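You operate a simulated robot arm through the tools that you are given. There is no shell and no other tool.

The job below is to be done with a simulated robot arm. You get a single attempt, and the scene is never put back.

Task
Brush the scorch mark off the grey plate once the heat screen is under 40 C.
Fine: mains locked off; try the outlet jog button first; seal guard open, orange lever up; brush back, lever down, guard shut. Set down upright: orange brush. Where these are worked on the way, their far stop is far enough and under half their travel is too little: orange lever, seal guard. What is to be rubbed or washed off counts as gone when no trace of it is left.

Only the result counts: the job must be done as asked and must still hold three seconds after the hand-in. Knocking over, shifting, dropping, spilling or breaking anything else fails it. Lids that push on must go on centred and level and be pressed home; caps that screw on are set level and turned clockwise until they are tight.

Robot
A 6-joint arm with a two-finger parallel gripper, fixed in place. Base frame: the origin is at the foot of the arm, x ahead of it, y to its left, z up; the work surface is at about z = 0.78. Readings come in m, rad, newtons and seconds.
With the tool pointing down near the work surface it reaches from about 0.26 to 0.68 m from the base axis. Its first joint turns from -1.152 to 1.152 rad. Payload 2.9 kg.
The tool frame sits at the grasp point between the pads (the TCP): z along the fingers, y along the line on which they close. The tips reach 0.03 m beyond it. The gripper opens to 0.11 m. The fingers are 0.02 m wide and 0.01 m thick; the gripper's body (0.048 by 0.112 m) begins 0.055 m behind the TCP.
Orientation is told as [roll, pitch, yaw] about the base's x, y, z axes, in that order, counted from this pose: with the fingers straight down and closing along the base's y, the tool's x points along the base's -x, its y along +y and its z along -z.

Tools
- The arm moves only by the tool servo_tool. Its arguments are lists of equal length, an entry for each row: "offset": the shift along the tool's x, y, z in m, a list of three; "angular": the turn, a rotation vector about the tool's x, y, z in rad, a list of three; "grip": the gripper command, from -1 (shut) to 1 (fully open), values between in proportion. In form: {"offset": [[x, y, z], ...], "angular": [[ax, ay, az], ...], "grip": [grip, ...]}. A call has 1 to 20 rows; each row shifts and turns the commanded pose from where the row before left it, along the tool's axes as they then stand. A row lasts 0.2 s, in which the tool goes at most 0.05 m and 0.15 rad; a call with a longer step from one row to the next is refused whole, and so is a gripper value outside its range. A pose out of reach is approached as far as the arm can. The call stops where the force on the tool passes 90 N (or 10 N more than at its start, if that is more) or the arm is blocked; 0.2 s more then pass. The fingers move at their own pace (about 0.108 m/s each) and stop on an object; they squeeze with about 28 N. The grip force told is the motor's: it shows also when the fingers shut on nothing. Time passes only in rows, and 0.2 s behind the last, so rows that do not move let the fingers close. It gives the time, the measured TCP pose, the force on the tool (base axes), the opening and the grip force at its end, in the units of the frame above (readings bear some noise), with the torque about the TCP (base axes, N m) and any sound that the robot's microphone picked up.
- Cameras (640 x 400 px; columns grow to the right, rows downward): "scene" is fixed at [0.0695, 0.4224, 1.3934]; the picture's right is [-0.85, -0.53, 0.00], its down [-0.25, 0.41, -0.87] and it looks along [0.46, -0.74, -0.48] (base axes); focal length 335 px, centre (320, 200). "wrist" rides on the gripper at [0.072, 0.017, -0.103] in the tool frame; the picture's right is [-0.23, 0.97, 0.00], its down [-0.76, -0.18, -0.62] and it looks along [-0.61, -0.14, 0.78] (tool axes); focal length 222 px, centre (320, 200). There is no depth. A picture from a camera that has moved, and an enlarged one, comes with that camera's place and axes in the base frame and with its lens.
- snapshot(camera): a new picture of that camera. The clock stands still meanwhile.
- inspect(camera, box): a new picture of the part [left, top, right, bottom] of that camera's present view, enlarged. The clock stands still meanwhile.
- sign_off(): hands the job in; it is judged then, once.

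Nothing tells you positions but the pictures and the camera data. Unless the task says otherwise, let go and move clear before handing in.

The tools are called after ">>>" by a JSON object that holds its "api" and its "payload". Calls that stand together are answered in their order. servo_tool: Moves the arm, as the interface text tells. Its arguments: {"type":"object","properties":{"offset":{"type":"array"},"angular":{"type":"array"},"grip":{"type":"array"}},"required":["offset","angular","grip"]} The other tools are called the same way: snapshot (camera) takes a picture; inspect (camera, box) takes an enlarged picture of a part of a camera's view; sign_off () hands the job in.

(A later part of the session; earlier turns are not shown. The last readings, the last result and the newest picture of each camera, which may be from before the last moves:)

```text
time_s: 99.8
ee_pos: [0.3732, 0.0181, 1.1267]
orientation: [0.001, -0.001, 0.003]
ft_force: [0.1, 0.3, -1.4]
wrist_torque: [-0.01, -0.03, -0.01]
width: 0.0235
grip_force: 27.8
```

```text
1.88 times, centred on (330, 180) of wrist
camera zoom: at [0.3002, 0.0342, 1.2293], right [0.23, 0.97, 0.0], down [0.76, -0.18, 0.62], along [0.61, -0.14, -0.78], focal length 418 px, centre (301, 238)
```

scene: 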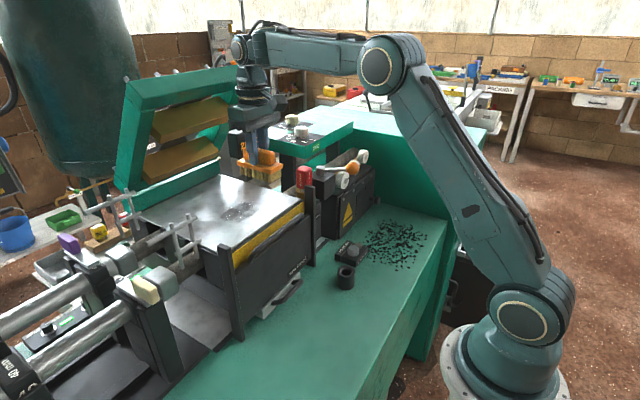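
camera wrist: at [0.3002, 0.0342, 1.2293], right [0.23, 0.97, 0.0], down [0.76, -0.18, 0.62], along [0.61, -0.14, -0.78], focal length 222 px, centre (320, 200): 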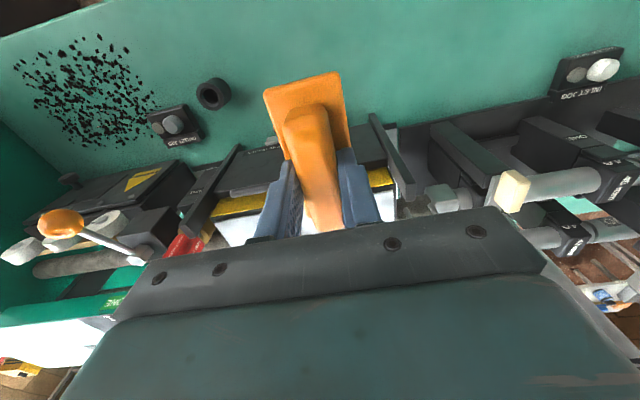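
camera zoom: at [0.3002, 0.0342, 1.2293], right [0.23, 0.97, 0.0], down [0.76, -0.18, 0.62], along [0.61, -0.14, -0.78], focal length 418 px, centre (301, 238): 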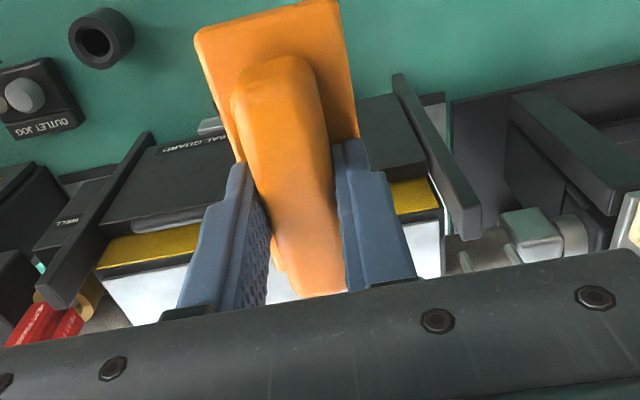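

The plate looks clean in reflections; I'll enlarge the former mark area strongly to search for any remaining trace.

>>> {"api": "inspect", "payload": {"camera": "scene", "box": [205, 185, 275, 235]}}

>>> {"api": "servo_tool", "payload": {"offset": [[0, -0.04, -0.02], [0, -0.04, -0.02], [0, -0.04, -0.01], [0, -0.04, 0], [0, 0, 0], [0, 0, 0], [0, 0, 0]], "angular": [[0, 0, 0], [0, 0, 0], [0, 0, 0], [0, 0, 0], [0, 0, -0.14], [0, 0, -0.14], [0, 0, -0.14]], "grip": [-1, -1, -1, -1, -1, -1, -1]}}

>>> {"api": "snapshot", "payload": {"camera": "wrist"}}

>>> {"api": "inspect", "payload": {"camera": "scene", "box": [190, 160, 310, 260]}}

```text
8.00 times, centred on (240, 210) of scene
camera zoom: at [0.0695, 0.4224, 1.3934], right [-0.85, -0.53, 0.0], down [-0.25, 0.41, -0.87], along [0.46, -0.74, -0.48], focal length 2680 px, centre (960, 120)
```

zoom: 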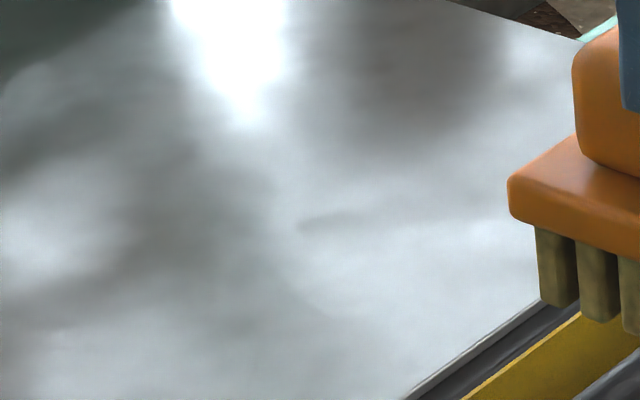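

```text
time_s: 101.4
ee_pos: [0.3737, -0.1442, 1.1766]
orientation: [0.0, 0.0, 0.424]
ft_force: [-1.5, 0.0, -0.4]
wrist_torque: [0.01, 0.0, 0.02]
width: 0.0236
grip_force: 27.8
```

```text
taken
camera wrist: at [0.3016, -0.159, 1.2796], right [-0.19, 0.98, 0.0], down [0.77, 0.15, 0.62], along [0.61, 0.12, -0.78], focal length 222 px, centre (320, 200)
```

wrist: 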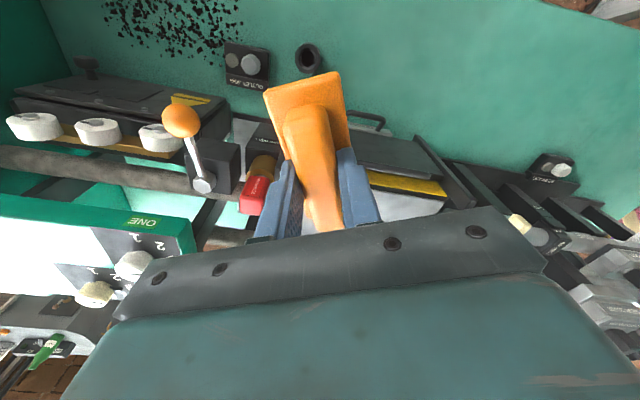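

```text
4.00 times, centred on (250, 210) of scene
camera zoom: at [0.0695, 0.4224, 1.3934], right [-0.85, -0.53, 0.0], down [-0.25, 0.41, -0.87], along [0.46, -0.74, -0.48], focal length 1340 px, centre (600, 160)
```

zoom: 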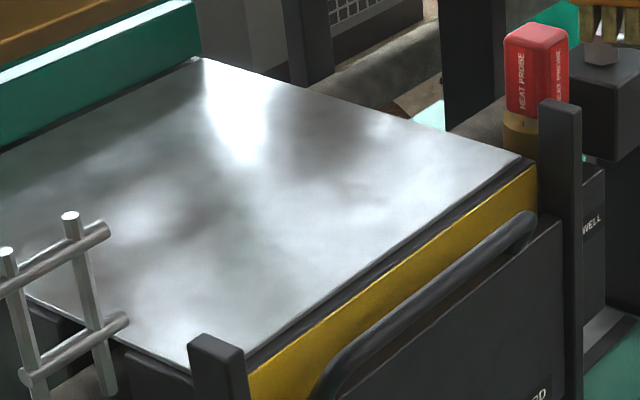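

Nothing obvious remains from the scene camera. I'll turn the tool back to the carrying pose and inspect the plate from the wrist camera as before.

>>> {"api": "servo_tool", "payload": {"offset": [[0, 0, 0], [0, 0, 0], [0, 0, 0], [0, 0, 0], [0, 0, 0], [0, 0, 0], [0, 0, 0], [0, 0, 0], [-0.035, 0, 0.01], [-0.035, 0, 0.015], [-0.03, 0, 0.015], [0, 0, 0]], "angular": [[0, 0, -0.1425], [0, 0, -0.1425], [0, 0, -0.1425], [0, 0, -0.1425], [0, 0, -0.1425], [0, 0, -0.1425], [0, 0, -0.1425], [0, 0, -0.1425], [0, 0, 0], [0, 0, 0], [0, 0, 0], [0, 0, 0]], "grip": [-1, -1, -1, -1, -1, -1, -1, -1, -1, -1, -1, -1]}}

>>> {"api": "snapshot", "payload": {"camera": "wrist"}}

>>> {"api": "inspect", "payload": {"camera": "wrist", "box": [20, 60, 280, 250]}}

>>> {"api": "inspect", "payload": {"camera": "wrist", "box": [90, 90, 220, 200]}}

```text
time_s: 104.0
ee_pos: [0.3762, -0.042, 1.1392]
orientation: [0.001, 0.0, 1.56]
ft_force: [-0.4, -0.2, -1.5]
wrist_torque: [0.0, 0.01, 0.01]
width: 0.0233
grip_force: 27.5
```

```text
taken
camera wrist: at [0.3578, -0.1154, 1.2412], right [-0.97, 0.24, 0.0], down [0.18, 0.76, 0.62], along [0.15, 0.61, -0.78], focal length 222 px, centre (320, 200)
```

wrist: 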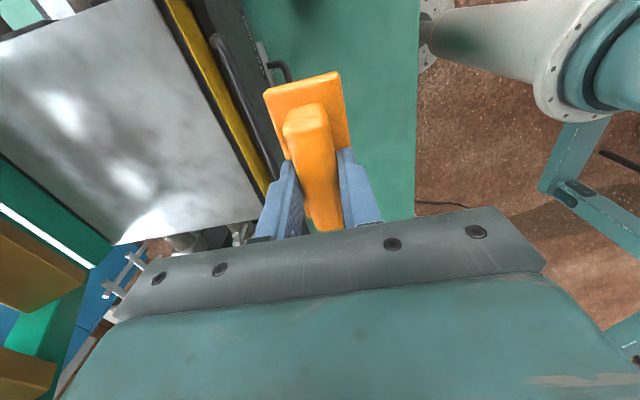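

```text
2.11 times, centred on (150, 155) of wrist
camera zoom: at [0.3578, -0.1154, 1.2412], right [-0.97, 0.24, 0.0], down [0.18, 0.76, 0.62], along [0.15, 0.61, -0.78], focal length 468 px, centre (678, 295)
```

zoom: 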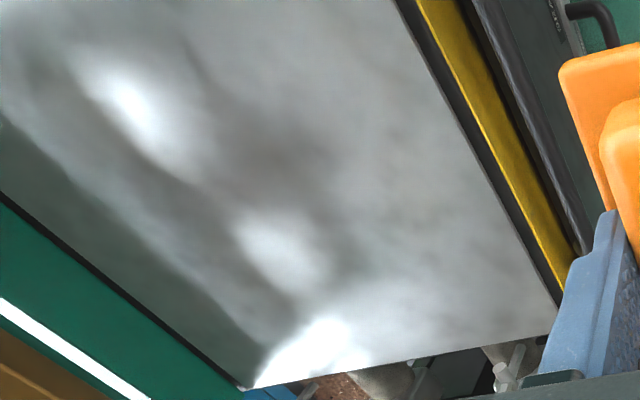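

```text
3.64 times, centred on (155, 145) of wrist
camera zoom: at [0.3578, -0.1154, 1.2412], right [-0.97, 0.24, 0.0], down [0.18, 0.76, 0.62], along [0.15, 0.61, -0.78], focal length 808 px, centre (920, 400)
```

zoom: 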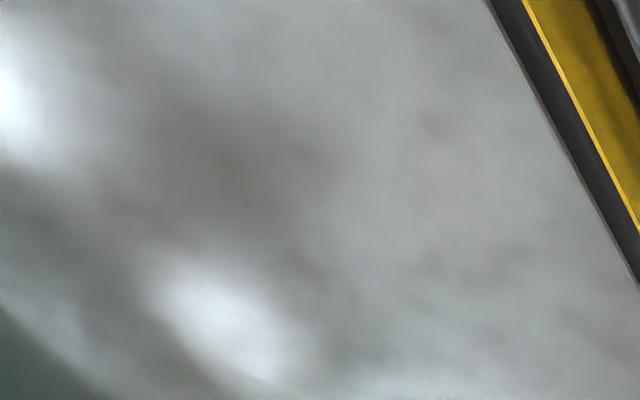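

It looks clean, with only soft reflections, but the far edge (x≈0.60) had fewer passes. To be sure, I'll return and make extra strokes there with x≈0.562.

>>> {"api": "servo_tool", "payload": {"offset": [[0, 0, 0], [0, 0, 0], [0, 0, 0], [0, 0, 0], [0, 0, 0], [0, 0, 0], [0, 0, 0], [0, 0, 0], [0, 0, 0], [0, 0, 0], [0, 0, 0], [-0.02, -0.006, 0], [-0.04, -0.0126, 0], [-0.04, -0.0126, 0], [-0.04, -0.0126, 0], [-0.035, -0.0126, 0], [-0.01, -0.0066, 0], [0, 0, 0]], "angular": [[0, 0, 0.1418], [0, 0, 0.1418], [0, 0, 0.1418], [0, 0, 0.1418], [0, 0, 0.1418], [0, 0, 0.1418], [0, 0, 0.1418], [0, 0, 0.1418], [0, 0, 0.1418], [0, 0, 0.1418], [0, 0, 0.1418], [0, 0, 0], [0, 0, 0], [0, 0, 0], [0, 0, 0], [0, 0, 0], [0, 0, 0], [0, 0, 0]], "grip": [-1, -1, -1, -1, -1, -1, -1, -1, -1, -1, -1, -1, -1, -1, -1, -1, -1, -1]}}

>>> {"api": "snapshot", "payload": {"camera": "wrist"}}

>>> {"api": "inspect", "payload": {"camera": "wrist", "box": [330, 30, 520, 210]}}

```text
time_s: 107.8
ee_pos: [0.5618, -0.1063, 1.138]
orientation: [-0.001, 0.0, 0.001]
ft_force: [-0.6, 0.4, -1.4]
wrist_torque: [0.01, 0.01, 0.01]
width: 0.0235
grip_force: 27.9
```

```text
taken
camera wrist: at [0.4883, -0.0898, 1.2415], right [0.23, 0.97, 0.0], down [0.76, -0.18, 0.62], along [0.61, -0.14, -0.78], focal length 222 px, centre (320, 200)
```

wrist: 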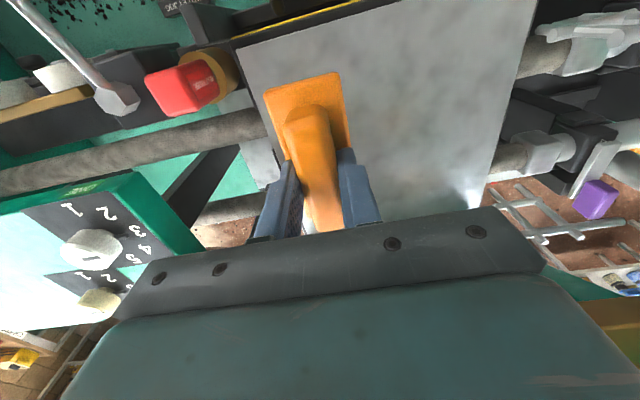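

```text
2.22 times, centred on (425, 120) of wrist
camera zoom: at [0.4883, -0.0898, 1.2415], right [0.23, 0.97, 0.0], down [0.76, -0.18, 0.62], along [0.61, -0.14, -0.78], focal length 494 px, centre (87, 378)
```

zoom: 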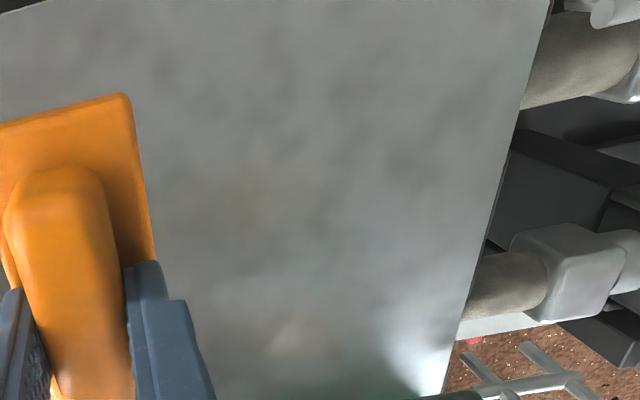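

From this view the former mark area shows only the plate's mottled texture. I'll still make a few extra passes to be thorough, lowering to light contact first.

>>> {"api": "servo_tool", "payload": {"offset": [[0, 0, 0.025], [0, 0, 0.025], [0, 0, 0.018], [0, 0, 0.007], [0, 0, 0.002], [0, 0, 0]], "angular": [[0, 0, 0], [0, 0, 0], [0, 0, 0], [0, 0, 0], [0, 0, 0], [0, 0, 0]], "grip": [-1, -1, -1, -1, -1, -1]}}

>>> {"api": "inspect", "payload": {"camera": "scene", "box": [190, 70, 330, 250]}}

```text
time_s: 109.2
ee_pos: [0.5626, -0.1058, 1.059]
orientation: [0.002, -0.001, 0.003]
ft_force: [0.1, -0.9, -1.0]
wrist_torque: [0.02, 0.03, 0.02]
width: 0.0233
grip_force: 28.0
```

```text
2.22 times, centred on (260, 160) of scene
camera zoom: at [0.0695, 0.4224, 1.3934], right [-0.85, -0.53, 0.0], down [-0.25, 0.41, -0.87], along [0.46, -0.74, -0.48], focal length 744 px, centre (453, 289)
```

zoom: 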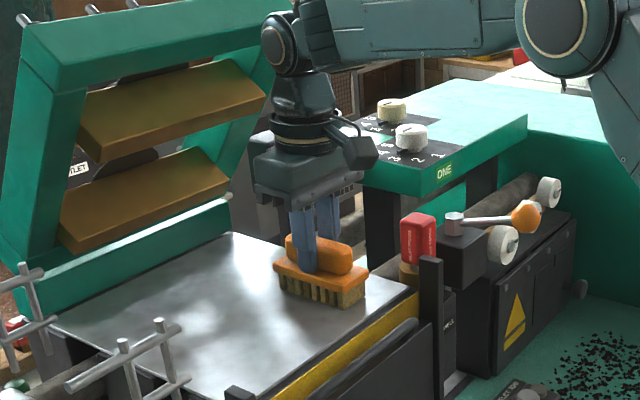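

>>> {"api": "servo_tool", "payload": {"offset": [[0, 0, 0.0015], [0, 0, 0.0015], [0, 0.016, 0], [0, 0.016, 0], [0, 0.016, 0], [0, 0.016, 0], [0, 0.016, 0], [0, 0.016, 0], [0, 0.016, 0], [0, 0.014, 0], [0, -0.016, 0], [0, -0.016, 0], [0, -0.016, 0], [0, -0.016, 0], [0, -0.016, 0], [0, -0.016, 0], [0, -0.016, 0], [0, -0.014, 0], [0, 0, 0]], "angular": [[0, 0, 0], [0, 0, 0], [0, 0, 0], [0, 0, 0], [0, 0, 0], [0, 0, 0], [0, 0, 0], [0, 0, 0], [0, 0, 0], [0, 0, 0], [0, 0, 0], [0, 0, 0], [0, 0, 0], [0, 0, 0], [0, 0, 0], [0, 0, 0], [0, 0, 0], [0, 0, 0], [0, 0, 0]], "grip": [-1, -1, -1, -1, -1, -1, -1, -1, -1, -1, -1, -1, -1, -1, -1, -1, -1, -1, -1]}}

>>> {"api": "inspect", "payload": {"camera": "scene", "box": [180, 130, 320, 260]}}

```text
time_s: 113.2
ee_pos: [0.5598, -0.1079, 1.0582]
orientation: [0.0, -0.002, 0.002]
ft_force: [-0.4, 6.7, 25.4]
wrist_torque: [0.2, 0.25, -0.05]
width: 0.0235
grip_force: 28.2
```

```text
3.08 times, centred on (250, 195) of scene
camera zoom: at [0.069, 0.4227, 1.3933], right [-0.85, -0.53, 0.0], down [-0.25, 0.41, -0.88], along [0.46, -0.74, -0.48], focal length 1031 px, centre (535, 215)
```

zoom: 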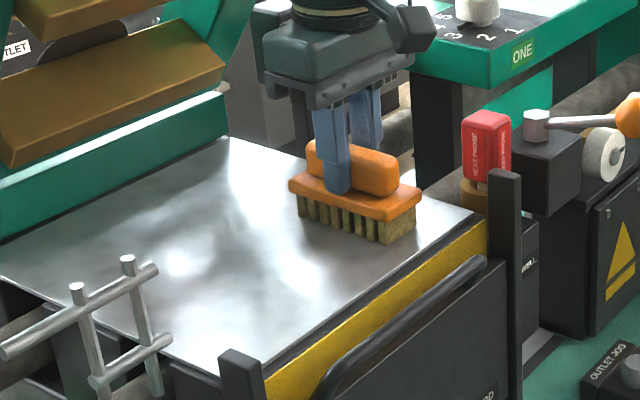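

Two more passes went well. One more pair, one shifted 1.5 cm toward the robot, then I'll lift and check.

>>> {"api": "servo_tool", "payload": {"offset": [[0.015, 0, 0], [0, 0.016, 0], [0, 0.016, 0], [0, 0.016, 0], [0, 0.016, 0], [0, 0.016, 0], [0, 0.016, 0], [0, 0.016, 0], [0, 0.014, 0], [-0.014, 0, 0], [0, -0.016, 0], [0, -0.016, 0], [0, -0.016, 0], [0, -0.016, 0], [0, -0.016, 0], [0, -0.016, 0], [0, -0.016, 0], [0, -0.014, 0], [0, 0, -0.02], [0, 0, -0.03]], "angular": [[0, 0, 0], [0, 0, 0], [0, 0, 0], [0, 0, 0], [0, 0, 0], [0, 0, 0], [0, 0, 0], [0, 0, 0], [0, 0, 0], [0, 0, 0], [0, 0, 0], [0, 0, 0], [0, 0, 0], [0, 0, 0], [0, 0, 0], [0, 0, 0], [0, 0, 0], [0, 0, 0], [0, 0, 0], [0, 0, 0]], "grip": [-1, -1, -1, -1, -1, -1, -1, -1, -1, -1, -1, -1, -1, -1, -1, -1, -1, -1, -1, -1]}}

>>> {"api": "snapshot", "payload": {"camera": "wrist"}}

>>> {"api": "inspect", "payload": {"camera": "wrist", "box": [330, 30, 520, 210]}}

>>> {"api": "inspect", "payload": {"camera": "scene", "box": [190, 160, 310, 260]}}

```text
time_s: 117.4
ee_pos: [0.5636, -0.1061, 1.1065]
orientation: [0.0, 0.002, 0.001]
ft_force: [-0.1, 0.6, -0.2]
wrist_torque: [-0.01, 0.0, 0.01]
width: 0.0233
grip_force: 28.0
```

```text
taken
camera wrist: at [0.4903, -0.0904, 1.2101], right [0.23, 0.97, 0.0], down [0.76, -0.18, 0.62], along [0.61, -0.14, -0.78], focal length 222 px, centre (320, 200)
```

wrist: 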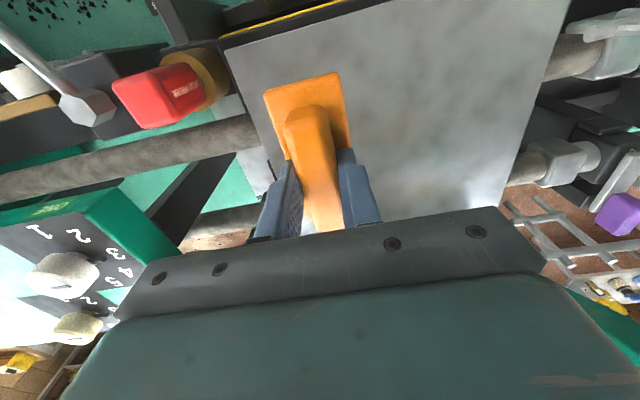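

```text
2.22 times, centred on (425, 120) of wrist
camera zoom: at [0.4903, -0.0904, 1.2101], right [0.23, 0.97, 0.0], down [0.76, -0.18, 0.62], along [0.61, -0.14, -0.78], focal length 494 px, centre (87, 378)
```

zoom: 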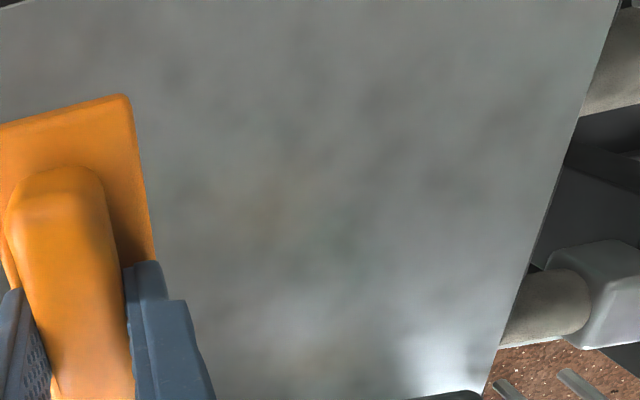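

```text
4.00 times, centred on (250, 210) of scene
camera zoom: at [0.0695, 0.4224, 1.3934], right [-0.85, -0.53, 0.0], down [-0.25, 0.41, -0.87], along [0.46, -0.74, -0.48], focal length 1340 px, centre (600, 160)
```

zoom: 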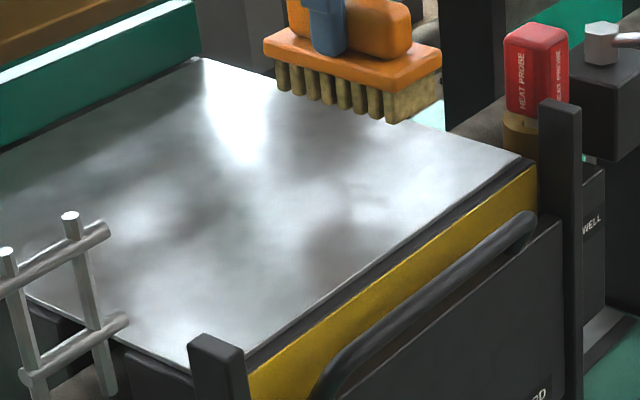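

The plate shows only its mottled texture with no mark. Now I'll carry the brush back: retreat, turn to its original orientation, and check the plate once more on the way.

>>> {"api": "servo_tool", "payload": {"offset": [[0.01, 0.005, -0.015], [0.038, 0.012, -0.005], [0.038, 0.012, -0.005], [0.038, 0.012, 0], [0.038, 0.012, 0], [0.025, 0.01, 0], [0, 0, 0], [0, 0, 0], [0, 0, 0], [0, 0, 0], [0, 0, 0], [0, 0, 0], [0, 0, 0], [0, 0, 0], [0, 0, 0], [0, 0, 0], [0, 0, 0], [0, 0, 0], [0, 0, 0]], "angular": [[0, 0, 0], [0, 0, 0], [0, 0, 0], [0, 0, 0], [0, 0, 0], [0, 0, 0], [0, 0, -0.1356], [0, 0, -0.1356], [0, 0, -0.1356], [0, 0, -0.1356], [0, 0, -0.1356], [0, 0, -0.1356], [0, 0, -0.1356], [0, 0, -0.1356], [0, 0, -0.1356], [0, 0, -0.1356], [0, 0, -0.1356], [0, 0, -0.1356], [0, 0, 0]], "grip": [-1, -1, -1, -1, -1, -1, -1, -1, -1, -1, -1, -1, -1, -1, -1, -1, -1, -1, -1]}}

>>> {"api": "snapshot", "payload": {"camera": "wrist"}}

>>> {"api": "inspect", "payload": {"camera": "wrist", "box": [10, 60, 270, 250]}}

>>> {"api": "inspect", "payload": {"camera": "scene", "box": [190, 160, 310, 260]}}

```text
time_s: 121.4
ee_pos: [0.3719, -0.0453, 1.1343]
orientation: [0.001, 0.001, 1.631]
ft_force: [0.3, -0.7, -1.2]
wrist_torque: [0.0, 0.01, -0.03]
width: 0.0236
grip_force: 28.0
```

```text
taken
camera wrist: at [0.3589, -0.1199, 1.2368], right [-0.99, 0.17, 0.0], down [0.13, 0.77, 0.62], along [0.11, 0.61, -0.78], focal length 222 px, centre (320, 200)
```

wrist: 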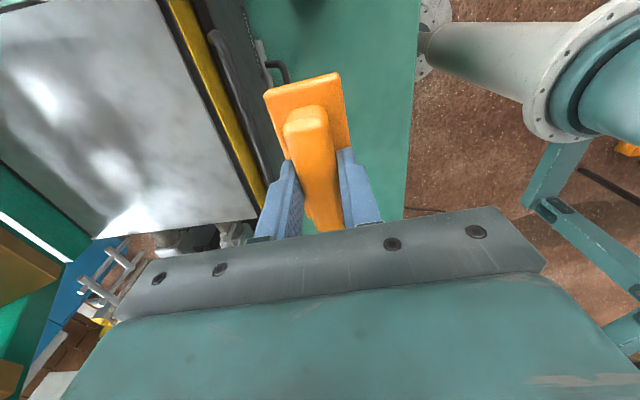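

```text
2.11 times, centred on (140, 155) of wrist
camera zoom: at [0.3589, -0.1199, 1.2368], right [-0.99, 0.17, 0.0], down [0.13, 0.77, 0.62], along [0.11, 0.61, -0.78], focal length 468 px, centre (699, 295)
```

zoom: 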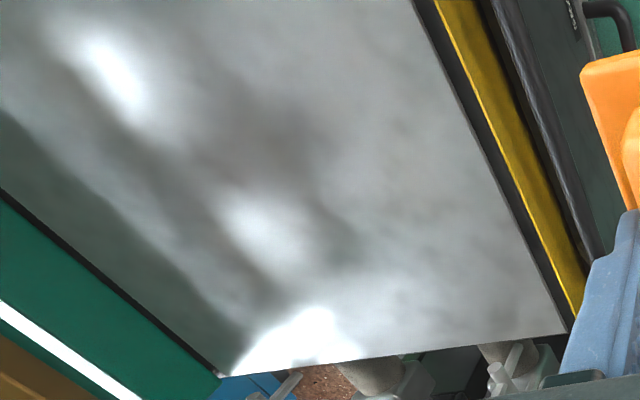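

```text
4.00 times, centred on (250, 210) of scene
camera zoom: at [0.0695, 0.4224, 1.3934], right [-0.85, -0.53, 0.0], down [-0.25, 0.41, -0.87], along [0.46, -0.74, -0.48], focal length 1340 px, centre (600, 160)
```

zoom: 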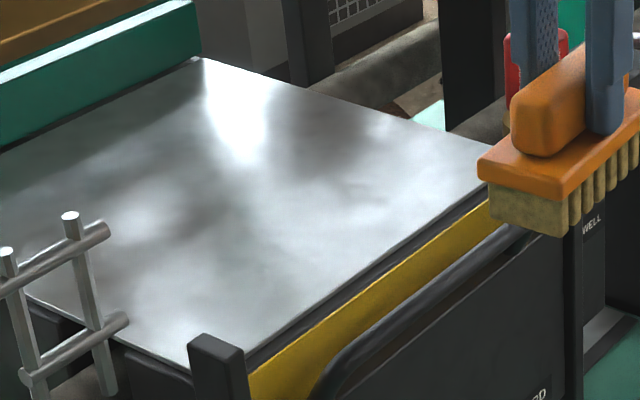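

The same soft reflections appear as before and no mark, so the plate is clean. Now I'll take the brush to its original place and lower it.

>>> {"api": "servo_tool", "payload": {"offset": [[0.0204, 0.0275, 0], [0.0204, 0.0275, 0], [0.0204, 0.0275, 0], [0.0204, 0.0275, 0], [0, 0, 0.04], [0, 0, 0.045], [0, 0, 0.045], [0, 0, 0.045], [0, 0, 0.045], [0, 0, 0.03], [0, 0, 0.015], [0, 0, 0]], "angular": [[0, 0, 0], [0, 0, 0], [0, 0, 0], [0, 0, 0], [0, 0, 0], [0, 0, 0], [0, 0, 0], [0, 0, 0], [0, 0, 0], [0, 0, 0], [0, 0, 0], [0, 0, 0]], "grip": [-1, -1, -1, -1, -1, -1, -1, -1, -1, -1, -1, -1]}}

>>> {"api": "inspect", "payload": {"camera": "scene", "box": [330, 240, 420, 330]}}

```text
time_s: 124.0
ee_pos: [0.2677, -0.1336, 0.8689]
orientation: [0.0, -0.001, 1.628]
ft_force: [-0.6, 1.0, -0.8]
wrist_torque: [-0.03, 0.03, 0.0]
width: 0.0234
grip_force: 28.2
```

```text
4.44 times, centred on (375, 285) of scene
camera zoom: at [0.0695, 0.4224, 1.3934], right [-0.85, -0.53, 0.0], down [-0.25, 0.41, -0.87], along [0.46, -0.74, -0.48], focal length 1489 px, centre (76, -178)
```

zoom: 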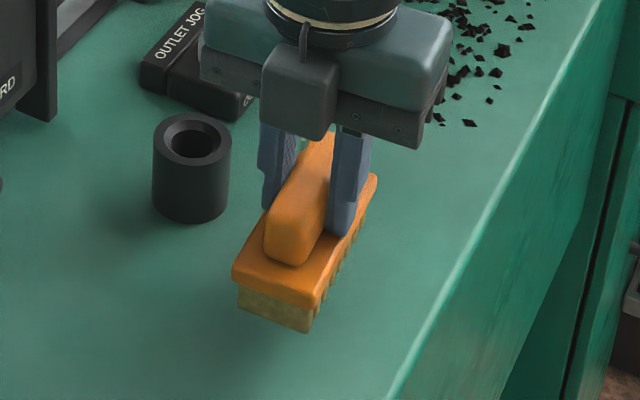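

The brush is about 2.4 cm above its spot. I'll lower in shrinking steps until it rests.

>>> {"api": "servo_tool", "payload": {"offset": [[0, 0, 0.01], [0, 0, 0.006], [0, 0, 0.003], [0, 0, 0.002], [0, 0, 0]], "angular": [[0, 0, 0], [0, 0, 0], [0, 0, 0], [0, 0, 0], [0, 0, 0]], "grip": [-1, -1, -1, -1, -1]}}

```text
time_s: 125.2
ee_pos: [0.268, -0.1327, 0.8462]
orientation: [0.0, 0.0, 1.628]
ft_force: [0.8, 0.7, -0.9]
wrist_torque: [0.0, 0.02, -0.01]
width: 0.0233
grip_force: 27.6
```

>>> {"api": "servo_tool", "payload": {"offset": [[0, 0, 0.0015], [0, 0, 0.0015], [0, 0, 0]], "angular": [[0, 0, 0], [0, 0, 0], [0, 0, 0]], "grip": [-1, -1, -1]}}

```text
time_s: 126.0
ee_pos: [0.2678, -0.1313, 0.8445]
orientation: [0.001, -0.002, 1.627]
ft_force: [-0.8, 0.9, 6.6]
wrist_torque: [0.26, 0.1, 0.0]
width: 0.0234
grip_force: 27.6
```

The brush rests on the bench (6.6 N). I'll open the fingers just enough and lift straight up.

>>> {"api": "servo_tool", "payload": {"offset": [[0, 0, 0], [0, 0, 0], [0, 0, 0], [0, 0, -0.01], [0, 0, -0.02], [0, 0, -0.04], [0, 0, -0.045], [0, 0, -0.045]], "angular": [[0, 0, 0], [0, 0, 0], [0, 0, 0], [0, 0, 0], [0, 0, 0], [0, 0, 0], [0, 0, 0], [0, 0, 0]], "grip": [-0.36, -0.36, -0.36, -0.36, -0.36, -0.36, -0.36, -0.36]}}

>>> {"api": "inspect", "payload": {"camera": "scene", "box": [330, 240, 420, 330]}}

>>> {"api": "snapshot", "payload": {"camera": "scene"}}

```text
time_s: 127.8
ee_pos: [0.2723, -0.1327, 1.0021]
orientation: [0.002, -0.002, 1.628]
ft_force: [-0.3, 0.4, 0.1]
wrist_torque: [0.02, -0.01, -0.02]
width: 0.0353
grip_force: 0.0
```

```text
4.44 times, centred on (375, 285) of scene
camera zoom: at [0.0695, 0.4224, 1.3934], right [-0.85, -0.53, 0.0], down [-0.25, 0.41, -0.87], along [0.46, -0.74, -0.48], focal length 1489 px, centre (76, -178)
```

zoom: 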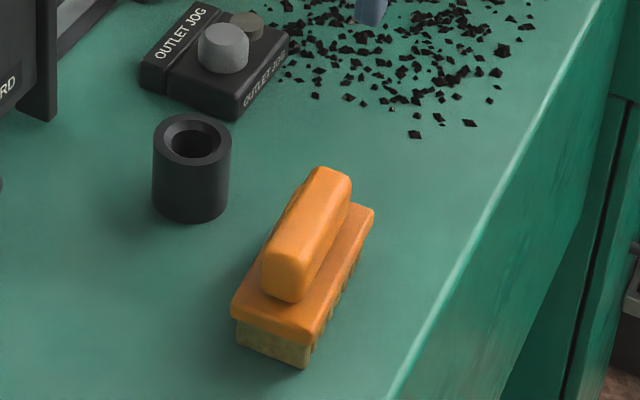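

```text
taken
```

scene: 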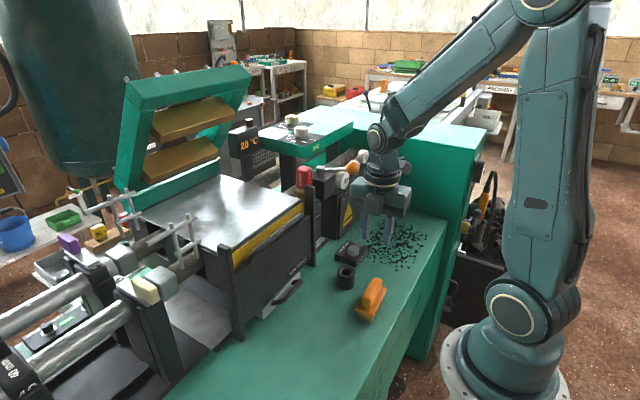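

The brush stands upright at its place. Next is the lever: I'll rise, turn the tool back and go above the lever's ball near (0.40,-0.28).

>>> {"api": "servo_tool", "payload": {"offset": [[0, 0, -0.04], [0, 0, -0.04], [0, 0, -0.04], [0, 0, -0.038], [0, 0, 0], [0, 0, 0], [0, 0, 0], [0, 0, 0], [0, 0, 0], [0, 0, 0], [0, 0, 0], [-0.0242, -0.0305, 0], [-0.0242, -0.0305, 0], [-0.0242, -0.0305, 0], [-0.0242, -0.0305, 0], [-0.0242, -0.0305, 0], [0, 0, 0]], "angular": [[0, 0, 0.1425], [0, 0, 0.1425], [0, 0, 0.1425], [0, 0, 0.1425], [0, 0, 0.1425], [0, 0, 0.1425], [0, 0, 0.1425], [0, 0, 0.1425], [0, 0, 0.1425], [0, 0, 0.1425], [0, 0, 0.1425], [0, 0, 0], [0, 0, 0], [0, 0, 0], [0, 0, 0], [0, 0, 0], [0, 0, 0]], "grip": [-0.1, -0.1, -0.1, -0.1, -0.1, -0.1, -0.1, -0.1, -0.1, -0.1, -0.1, -0.1, -0.1, -0.1, -0.1, -0.1, -0.1]}}

>>> {"api": "snapshot", "payload": {"camera": "wrist"}}

>>> {"api": "inspect", "payload": {"camera": "wrist", "box": [240, 60, 400, 220]}}

>>> {"api": "inspect", "payload": {"camera": "scene", "box": [290, 90, 410, 200]}}

```text
time_s: 131.4
ee_pos: [0.3993, -0.2785, 1.1594]
orientation: [0.0, 0.0, 0.063]
ft_force: [-0.2, -0.6, 0.6]
wrist_torque: [-0.01, 0.0, 0.0]
width: 0.0496
grip_force: 0.1
```

```text
taken
camera wrist: at [0.3253, -0.2663, 1.2633], right [0.17, 0.99, 0.0], down [0.77, -0.13, 0.62], along [0.61, -0.1, -0.78], focal length 222 px, centre (320, 200)
```

wrist: 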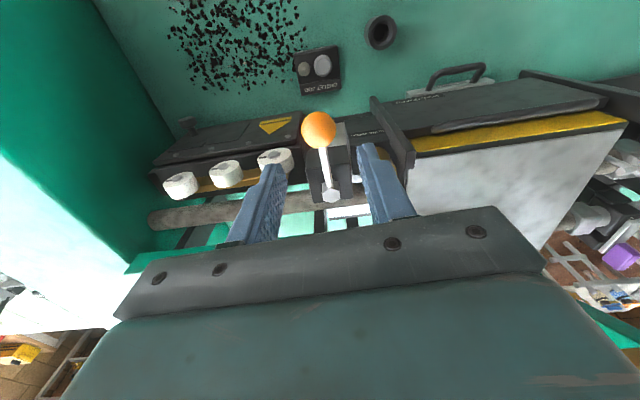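

```text
2.50 times, centred on (320, 140) of wrist
camera zoom: at [0.3253, -0.2663, 1.2633], right [0.17, 0.99, 0.0], down [0.77, -0.13, 0.62], along [0.61, -0.1, -0.78], focal length 555 px, centre (320, 350)
```

zoom: 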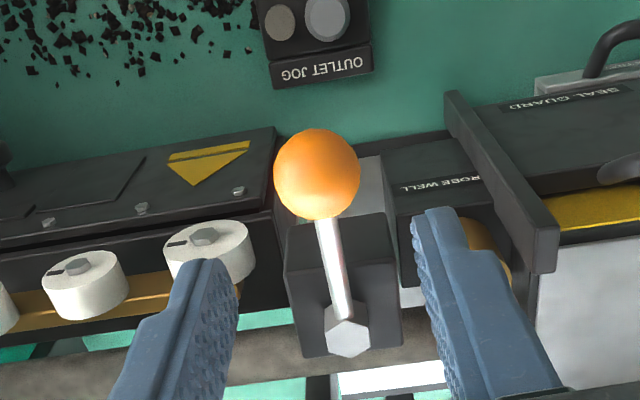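

```text
3.64 times, centred on (350, 145) of scene
camera zoom: at [0.0695, 0.4224, 1.3934], right [-0.85, -0.53, 0.0], down [-0.25, 0.41, -0.87], along [0.46, -0.74, -0.48], focal length 1218 px, centre (211, 400)
```

zoom: 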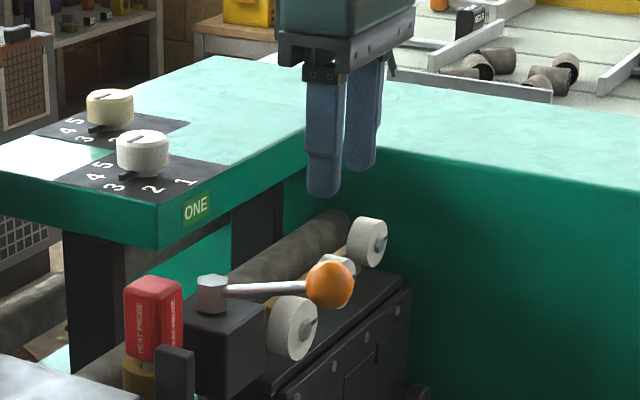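

The ball is at about (0.404,-0.280,1.053). I'll descend around it and grip.

>>> {"api": "servo_tool", "payload": {"offset": [[-0.0045, -0.0015, 0.03], [0, 0, 0.035], [0, 0, 0.02], [0, 0, 0.01], [0, 0, 0], [0, 0, 0], [0, 0, 0]], "angular": [[0, 0, 0], [0, 0, 0], [0, 0, 0], [0, 0, 0], [0, 0, 0], [0, 0, 0], [0, 0, 0]], "grip": [-0.1, -0.1, -0.1, -0.1, -0.1, -1, -1]}}

>>> {"api": "inspect", "payload": {"camera": "scene", "box": [290, 90, 410, 200]}}

```text
time_s: 133.0
ee_pos: [0.4047, -0.2801, 1.0664]
orientation: [0.0, -0.003, 0.061]
ft_force: [1.1, -9.8, -6.3]
wrist_torque: [-0.17, -0.41, -0.09]
width: 0.0331
grip_force: 45.0
```

```text
3.64 times, centred on (350, 145) of scene
camera zoom: at [0.0696, 0.422, 1.3935], right [-0.85, -0.53, 0.0], down [-0.25, 0.41, -0.87], along [0.46, -0.74, -0.48], focal length 1218 px, centre (211, 400)
```

zoom: 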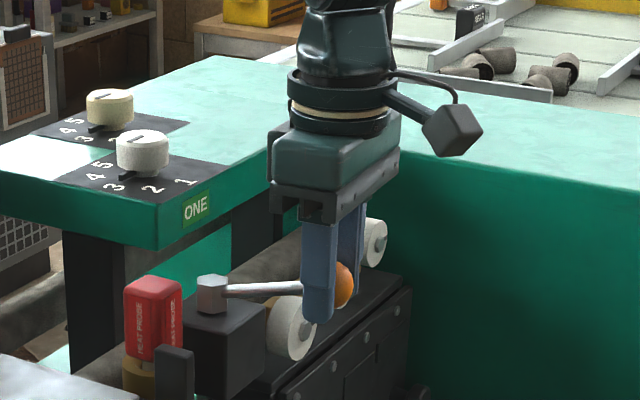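

The ball is held. I'll swing the lever back along its arc, turning the tool with it, watching the lid come down.

>>> {"api": "servo_tool", "payload": {"offset": [[0.0001, -0.0098, 0], [0.0001, -0.0098, 0], [0.0001, -0.0098, 0], [0.0001, -0.0098, 0], [0.0001, -0.0098, 0], [0, 0, 0]], "angular": [[0, 0, -0.1], [0, 0, -0.1], [0, 0, -0.1], [0, 0, -0.1], [0, 0, -0.1], [0, 0, 0]], "grip": [-1, -1, -1, -1, -1, -1]}}

>>> {"api": "snapshot", "payload": {"camera": "scene"}}

```text
time_s: 134.4
ee_pos: [0.4143, -0.3245, 1.0669]
orientation: [0.0, 0.002, 0.565]
ft_force: [-9.2, 0.2, -5.1]
wrist_torque: [-0.03, 0.3, 0.46]
width: 0.033
grip_force: 44.5
```

```text
taken
```

scene: 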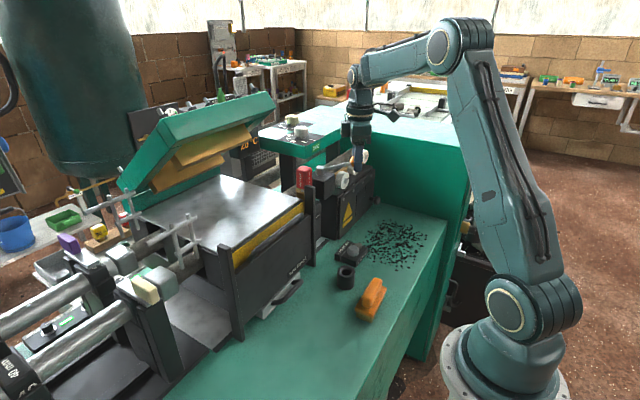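

The lid is coming down with the lever. I'll continue.

>>> {"api": "servo_tool", "payload": {"offset": [[0.0008, -0.0098, 0], [0.0004, -0.0098, 0], [0.0004, -0.0098, 0], [0.0004, -0.0098, 0], [0.0004, -0.0098, 0], [0, 0, 0]], "angular": [[0, 0, -0.1], [0, 0, -0.1], [0, 0, -0.1], [0, 0, -0.1], [0, 0, -0.1], [0, 0, 0]], "grip": [-1, -1, -1, -1, -1, -1]}}

>>> {"api": "snapshot", "payload": {"camera": "scene"}}

```text
time_s: 135.8
ee_pos: [0.4491, -0.3614, 1.0663]
orientation: [-0.004, -0.001, 1.066]
ft_force: [1.6, 2.9, 8.9]
wrist_torque: [0.14, -0.05, 0.22]
width: 0.0331
grip_force: 45.6
```

```text
taken
```

scene: 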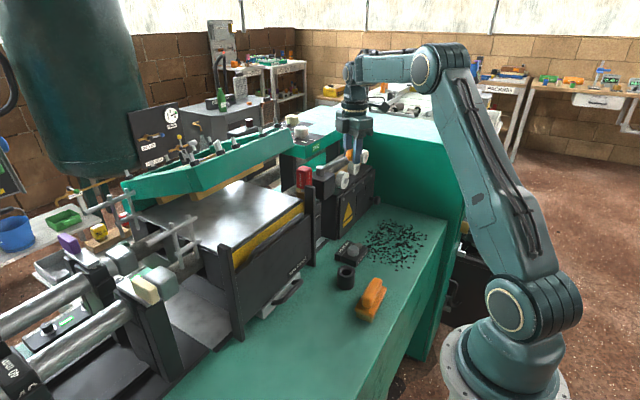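

>>> {"api": "servo_tool", "payload": {"offset": [[0.0005, -0.0098, 0], [0.0002, -0.0098, 0], [0.0002, -0.0098, 0], [0.0002, -0.0098, 0], [0, 0, 0]], "angular": [[0, 0, -0.1], [0, 0, -0.1], [0, 0, -0.1], [0, 0, -0.1], [0, 0, 0]], "grip": [-1, -1, -1, -1, -1]}}

>>> {"api": "snapshot", "payload": {"camera": "scene"}}

```text
time_s: 137.0
ee_pos: [0.4836, -0.3754, 1.067]
orientation: [-0.001, -0.001, 1.467]
ft_force: [3.1, 21.7, 6.4]
wrist_torque: [0.56, 0.04, 0.01]
width: 0.0329
grip_force: 45.6
```

```text
taken
```

scene: 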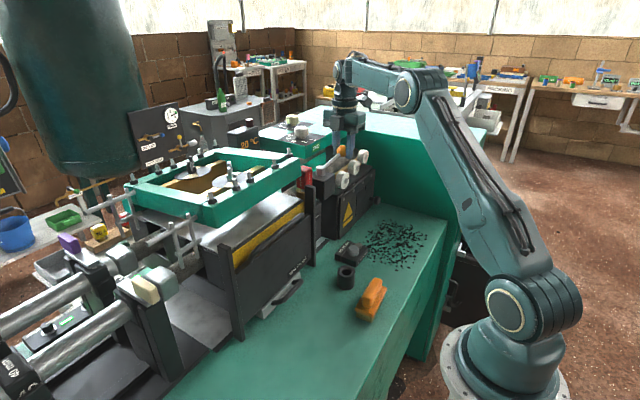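

The lid is nearly closed. I'll continue in smaller steps to the closed stop.

>>> {"api": "servo_tool", "payload": {"offset": [[-0.002, -0.0085, 0], [0, -0.007, 0], [0, -0.004, 0], [0, 0, 0]], "angular": [[0, 0, -0.06], [0, 0, -0.044], [0, 0, 0], [0, 0, 0]], "grip": [-1, -1, -1, -1]}}

>>> {"api": "inspect", "payload": {"camera": "scene", "box": [180, 130, 400, 270]}}

```text
time_s: 138.0
ee_pos: [0.5003, -0.3791, 1.0654]
orientation: [0.003, -0.002, 1.561]
ft_force: [-17.8, -2.0, 5.1]
wrist_torque: [-0.14, 0.25, 0.03]
width: 0.033
grip_force: 45.4
```

```text
2.86 times, centred on (290, 200) of scene
camera zoom: at [0.0689, 0.4224, 1.3934], right [-0.85, -0.53, 0.0], down [-0.25, 0.41, -0.87], along [0.46, -0.74, -0.48], focal length 957 px, centre (406, 200)
```

zoom: 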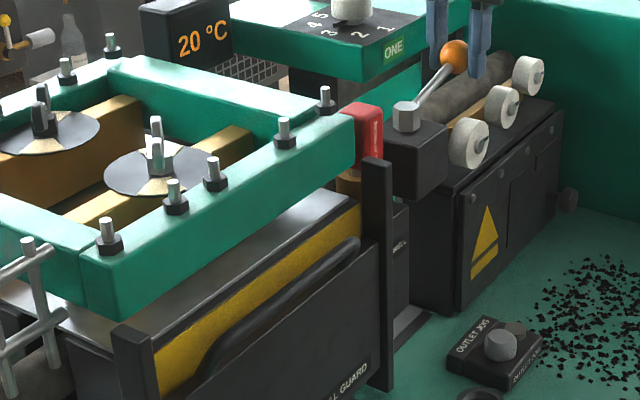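

The lid looks shut and the lever is back with 18 N against it. I'll push 3 mm more to confirm the stop.

>>> {"api": "servo_tool", "payload": {"offset": [[0, -0.003, 0], [0, 0, 0]], "angular": [[0, 0, 0], [0, 0, 0]], "grip": [-1, -1]}}

```text
time_s: 138.6
ee_pos: [0.5008, -0.3763, 1.0671]
orientation: [0.006, -0.003, 1.557]
ft_force: [-44.7, -9.4, 4.9]
wrist_torque: [-0.39, 0.43, 0.11]
width: 0.0332
grip_force: 45.1
```

The stop is confirmed (45 N, no movement). I'll relax, open the fingers and lift clear of the ball.

>>> {"api": "servo_tool", "payload": {"offset": [[0, 0.004, 0], [0, 0, 0], [0, 0, 0], [0, 0, 0], [0, 0, -0.015], [0, 0, -0.03], [0, 0, -0.03]], "angular": [[0, 0, 0], [0, 0, 0], [0, 0, 0], [0, 0, 0], [0, 0, 0], [0, 0, 0], [0, 0, 0]], "grip": [-1, -0.2, -0.2, -0.2, -0.2, -0.2, -0.2]}}

>>> {"api": "inspect", "payload": {"camera": "scene", "box": [300, 130, 370, 190]}}

>>> {"api": "inspect", "payload": {"camera": "scene", "box": [180, 130, 340, 290]}}

```text
time_s: 140.2
ee_pos: [0.496, -0.3741, 1.1415]
orientation: [0.0, 0.0, 1.568]
ft_force: [-0.6, -0.7, 0.2]
wrist_torque: [0.0, -0.01, 0.02]
width: 0.0437
grip_force: 0.1
out of reach, approached as far as the arm can: row 7
```

```text
6.67 times, centred on (335, 160) of scene
camera zoom: at [0.0695, 0.4224, 1.3934], right [-0.85, -0.53, 0.0], down [-0.25, 0.41, -0.87], along [0.46, -0.74, -0.48], focal length 2233 px, centre (220, 467)
```

zoom: 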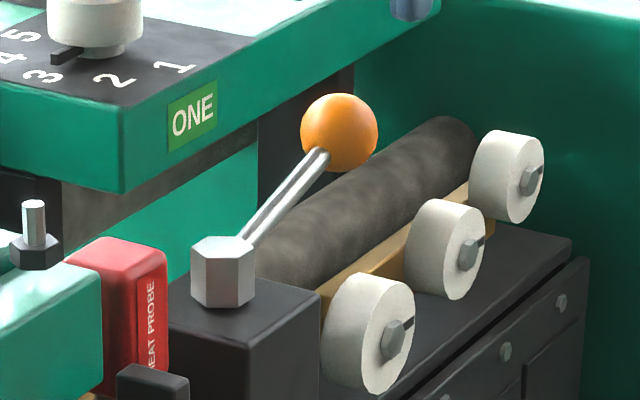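

```text
2.50 times, centred on (260, 210) of scene
camera zoom: at [0.0695, 0.4224, 1.3934], right [-0.85, -0.53, 0.0], down [-0.25, 0.41, -0.87], along [0.46, -0.74, -0.48], focal length 837 px, centre (470, 175)
```

zoom: 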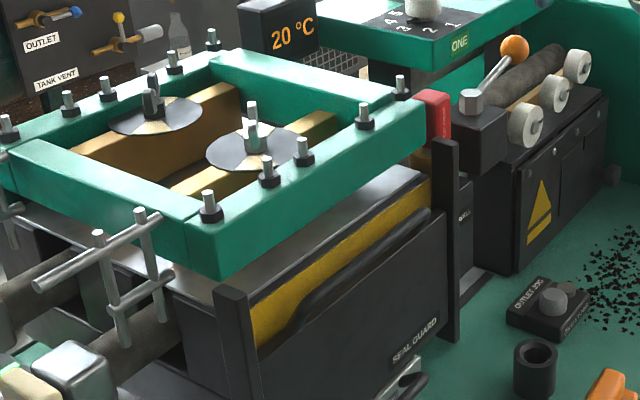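

The lever and lid are exactly as at the start. Last is the guard: its bar is low (z≈0.987), so I'll approach it with the tool tilted toward the robot so the gripper body stays clear of the frame.

>>> {"api": "servo_tool", "payload": {"offset": [[-0.0418, 0.017, 0], [-0.0418, 0.017, 0], [-0.0418, 0.017, 0], [-0.0418, 0.017, 0], [-0.0418, 0.017, 0], [-0.0418, 0.017, 0], [-0.0418, 0.017, 0], [-0.0418, 0.017, 0], [0, 0, 0], [0, 0, 0], [0, 0, 0], [0, 0, 0], [0, 0, 0]], "angular": [[0, 0, 0], [0, 0, 0], [0, 0, 0], [0, 0, 0], [0, 0, 0], [0, 0, 0], [0, 0, 0], [0, 0, 0], [0.1375, 0, 0], [0.1375, 0, 0], [0.1375, 0, 0], [0.1375, 0, 0], [0, 0, 0]], "grip": [-0.6, -0.6, -0.6, -0.6, -0.6, -0.6, -0.6, -0.6, -0.6, -0.6, -0.6, -0.6, -0.6]}}

>>> {"api": "snapshot", "payload": {"camera": "wrist"}}

>>> {"api": "snapshot", "payload": {"camera": "scene"}}

```text
time_s: 143.0
ee_pos: [0.364, -0.039, 1.1393]
orientation: [-0.551, 0.0, 1.567]
ft_force: [-0.2, -0.5, 0.4]
wrist_torque: [0.01, 0.01, 0.04]
width: 0.0221
grip_force: 0.0
```

```text
taken
camera wrist: at [0.2946, -0.1119, 1.2179], right [-0.83, 0.23, -0.51], down [-0.17, 0.76, 0.62], along [0.53, 0.6, -0.59], focal length 222 px, centre (320, 200)
```

wrist: 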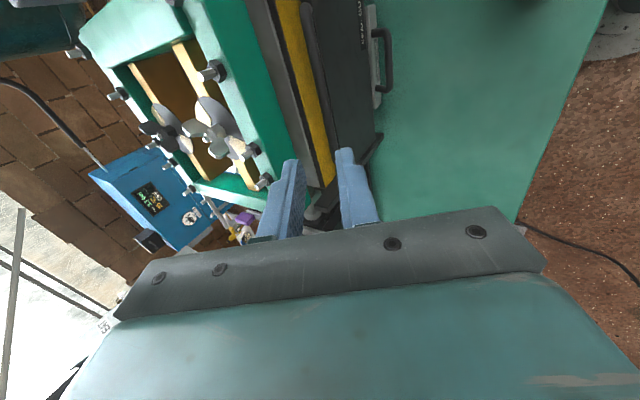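

```text
taken
```

scene: 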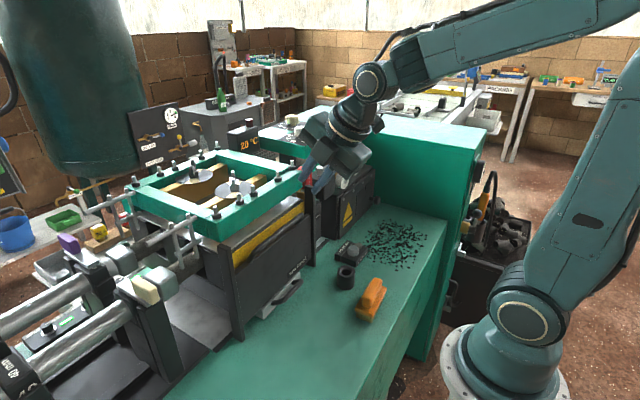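

The tilt works. I'll enlarge the bar in this view to fix its exact position.

>>> {"api": "inspect", "payload": {"camera": "wrist", "box": [240, 0, 420, 220]}}

>>> {"api": "inspect", "payload": {"camera": "scene", "box": [220, 170, 320, 260]}}

```text
1.82 times, centred on (330, 110) of wrist
camera zoom: at [0.2946, -0.1119, 1.2179], right [-0.83, 0.23, -0.51], down [-0.17, 0.76, 0.62], along [0.53, 0.6, -0.59], focal length 404 px, centre (302, 364)
```

zoom: 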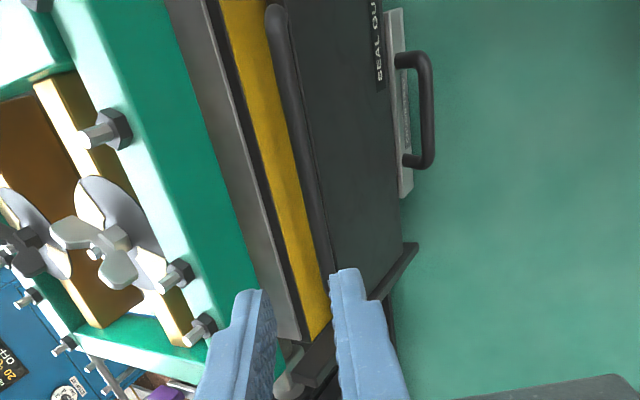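

```text
4.44 times, centred on (270, 215) of scene
camera zoom: at [0.0695, 0.4224, 1.3934], right [-0.85, -0.53, 0.0], down [-0.25, 0.41, -0.87], along [0.46, -0.74, -0.48], focal length 1489 px, centre (542, 133)
```

zoom: 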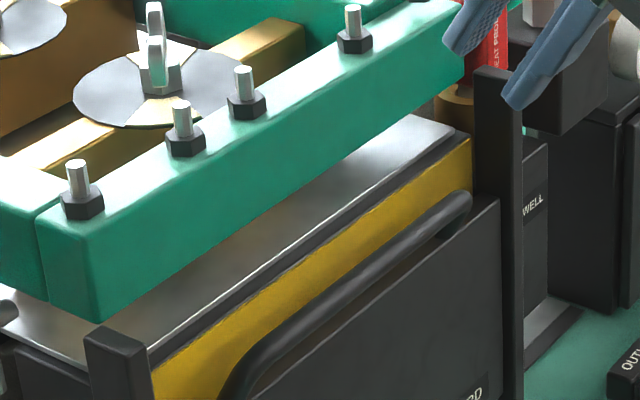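

The bar is at about (0.4515, y, 0.987). I'll approach along the tilted tool axis to about 6 cm short of it and check alignment.

>>> {"api": "servo_tool", "payload": {"offset": [[0, 0.0017, 0.0365], [0, 0.0017, 0.0365], [0, 0.0017, 0.0365], [0, 0, 0]], "angular": [[0, 0, 0], [0, 0, 0], [0, 0, 0], [0, 0, 0]], "grip": [-0.6, -0.6, -0.6, -0.6]}}

>>> {"api": "inspect", "payload": {"camera": "wrist", "box": [240, 40, 400, 220]}}

>>> {"api": "inspect", "payload": {"camera": "scene", "box": [230, 150, 330, 240]}}

```text
time_s: 144.0
ee_pos: [0.4175, -0.0394, 1.0424]
orientation: [-0.551, 0.002, 1.568]
ft_force: [0.1, 1.4, 0.5]
wrist_torque: [0.03, 0.0, -0.02]
width: 0.0221
grip_force: 0.1
```

```text
2.22 times, centred on (320, 130) of wrist
camera zoom: at [0.3484, -0.1126, 1.1216], right [-0.83, 0.23, -0.51], down [-0.17, 0.76, 0.62], along [0.53, 0.6, -0.59], focal length 494 px, centre (320, 356)
```

zoom: 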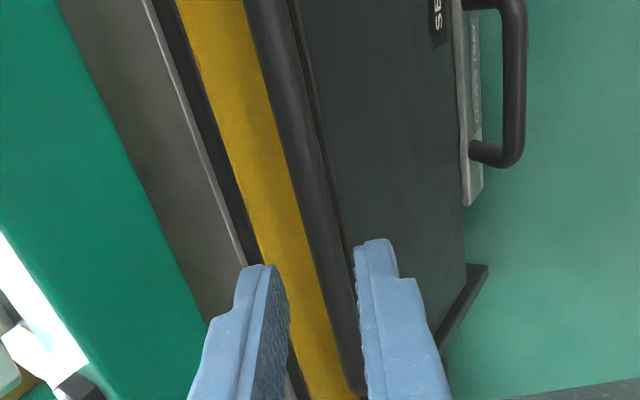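

```text
4.44 times, centred on (280, 195) of scene
camera zoom: at [0.0695, 0.4224, 1.3934], right [-0.85, -0.53, 0.0], down [-0.25, 0.41, -0.87], along [0.46, -0.74, -0.48], focal length 1489 px, centre (498, 222)
```

zoom: 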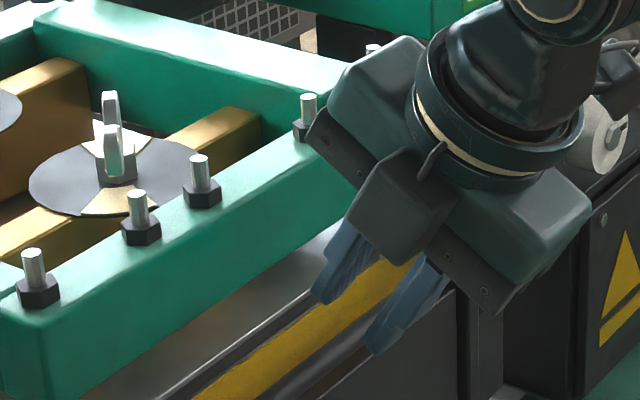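

The bar is about 2 mm off the tool axis. I'll correct that and advance 6 cm along the tool axis, slowly at the end.

>>> {"api": "servo_tool", "payload": {"offset": [[0, -0.002, 0.02], [0, 0, 0.02], [0, 0, 0.01], [0, 0, 0.006], [0, 0, 0]], "angular": [[0, 0, 0], [0, 0, 0], [0, 0, 0], [0, 0, 0], [0, 0, 0]], "grip": [-0.6, -0.6, -0.6, -0.6, -0.6]}}

>>> {"api": "inspect", "payload": {"camera": "wrist", "box": [240, 60, 400, 220]}}

>>> {"api": "inspect", "payload": {"camera": "scene", "box": [220, 150, 320, 240]}}

```text
time_s: 145.2
ee_pos: [0.4478, -0.0387, 0.9979]
orientation: [-0.552, 0.0, 1.566]
ft_force: [-6.0, -0.5, 6.3]
wrist_torque: [0.05, -0.1, 0.03]
width: 0.021
grip_force: 0.0
```

```text
2.50 times, centred on (320, 140) of wrist
camera zoom: at [0.3791, -0.1119, 1.0776], right [-0.83, 0.23, -0.51], down [-0.17, 0.76, 0.62], along [0.53, 0.6, -0.59], focal length 555 px, centre (320, 350)
```

zoom: 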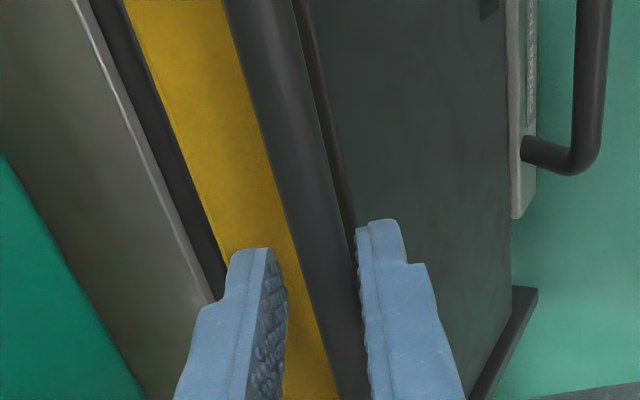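

```text
4.44 times, centred on (270, 195) of scene
camera zoom: at [0.0692, 0.4224, 1.3934], right [-0.85, -0.53, 0.0], down [-0.25, 0.41, -0.87], along [0.46, -0.74, -0.48], focal length 1489 px, centre (542, 222)
```

zoom: 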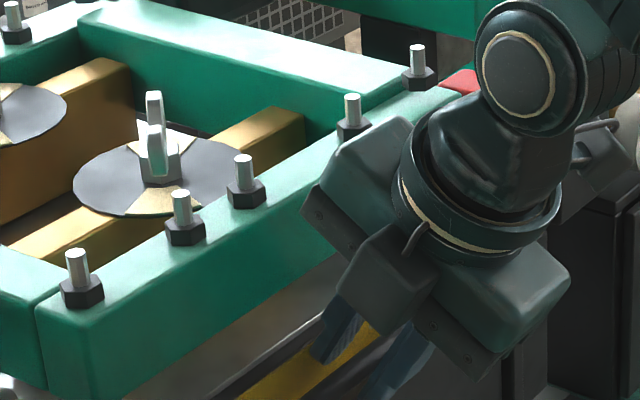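

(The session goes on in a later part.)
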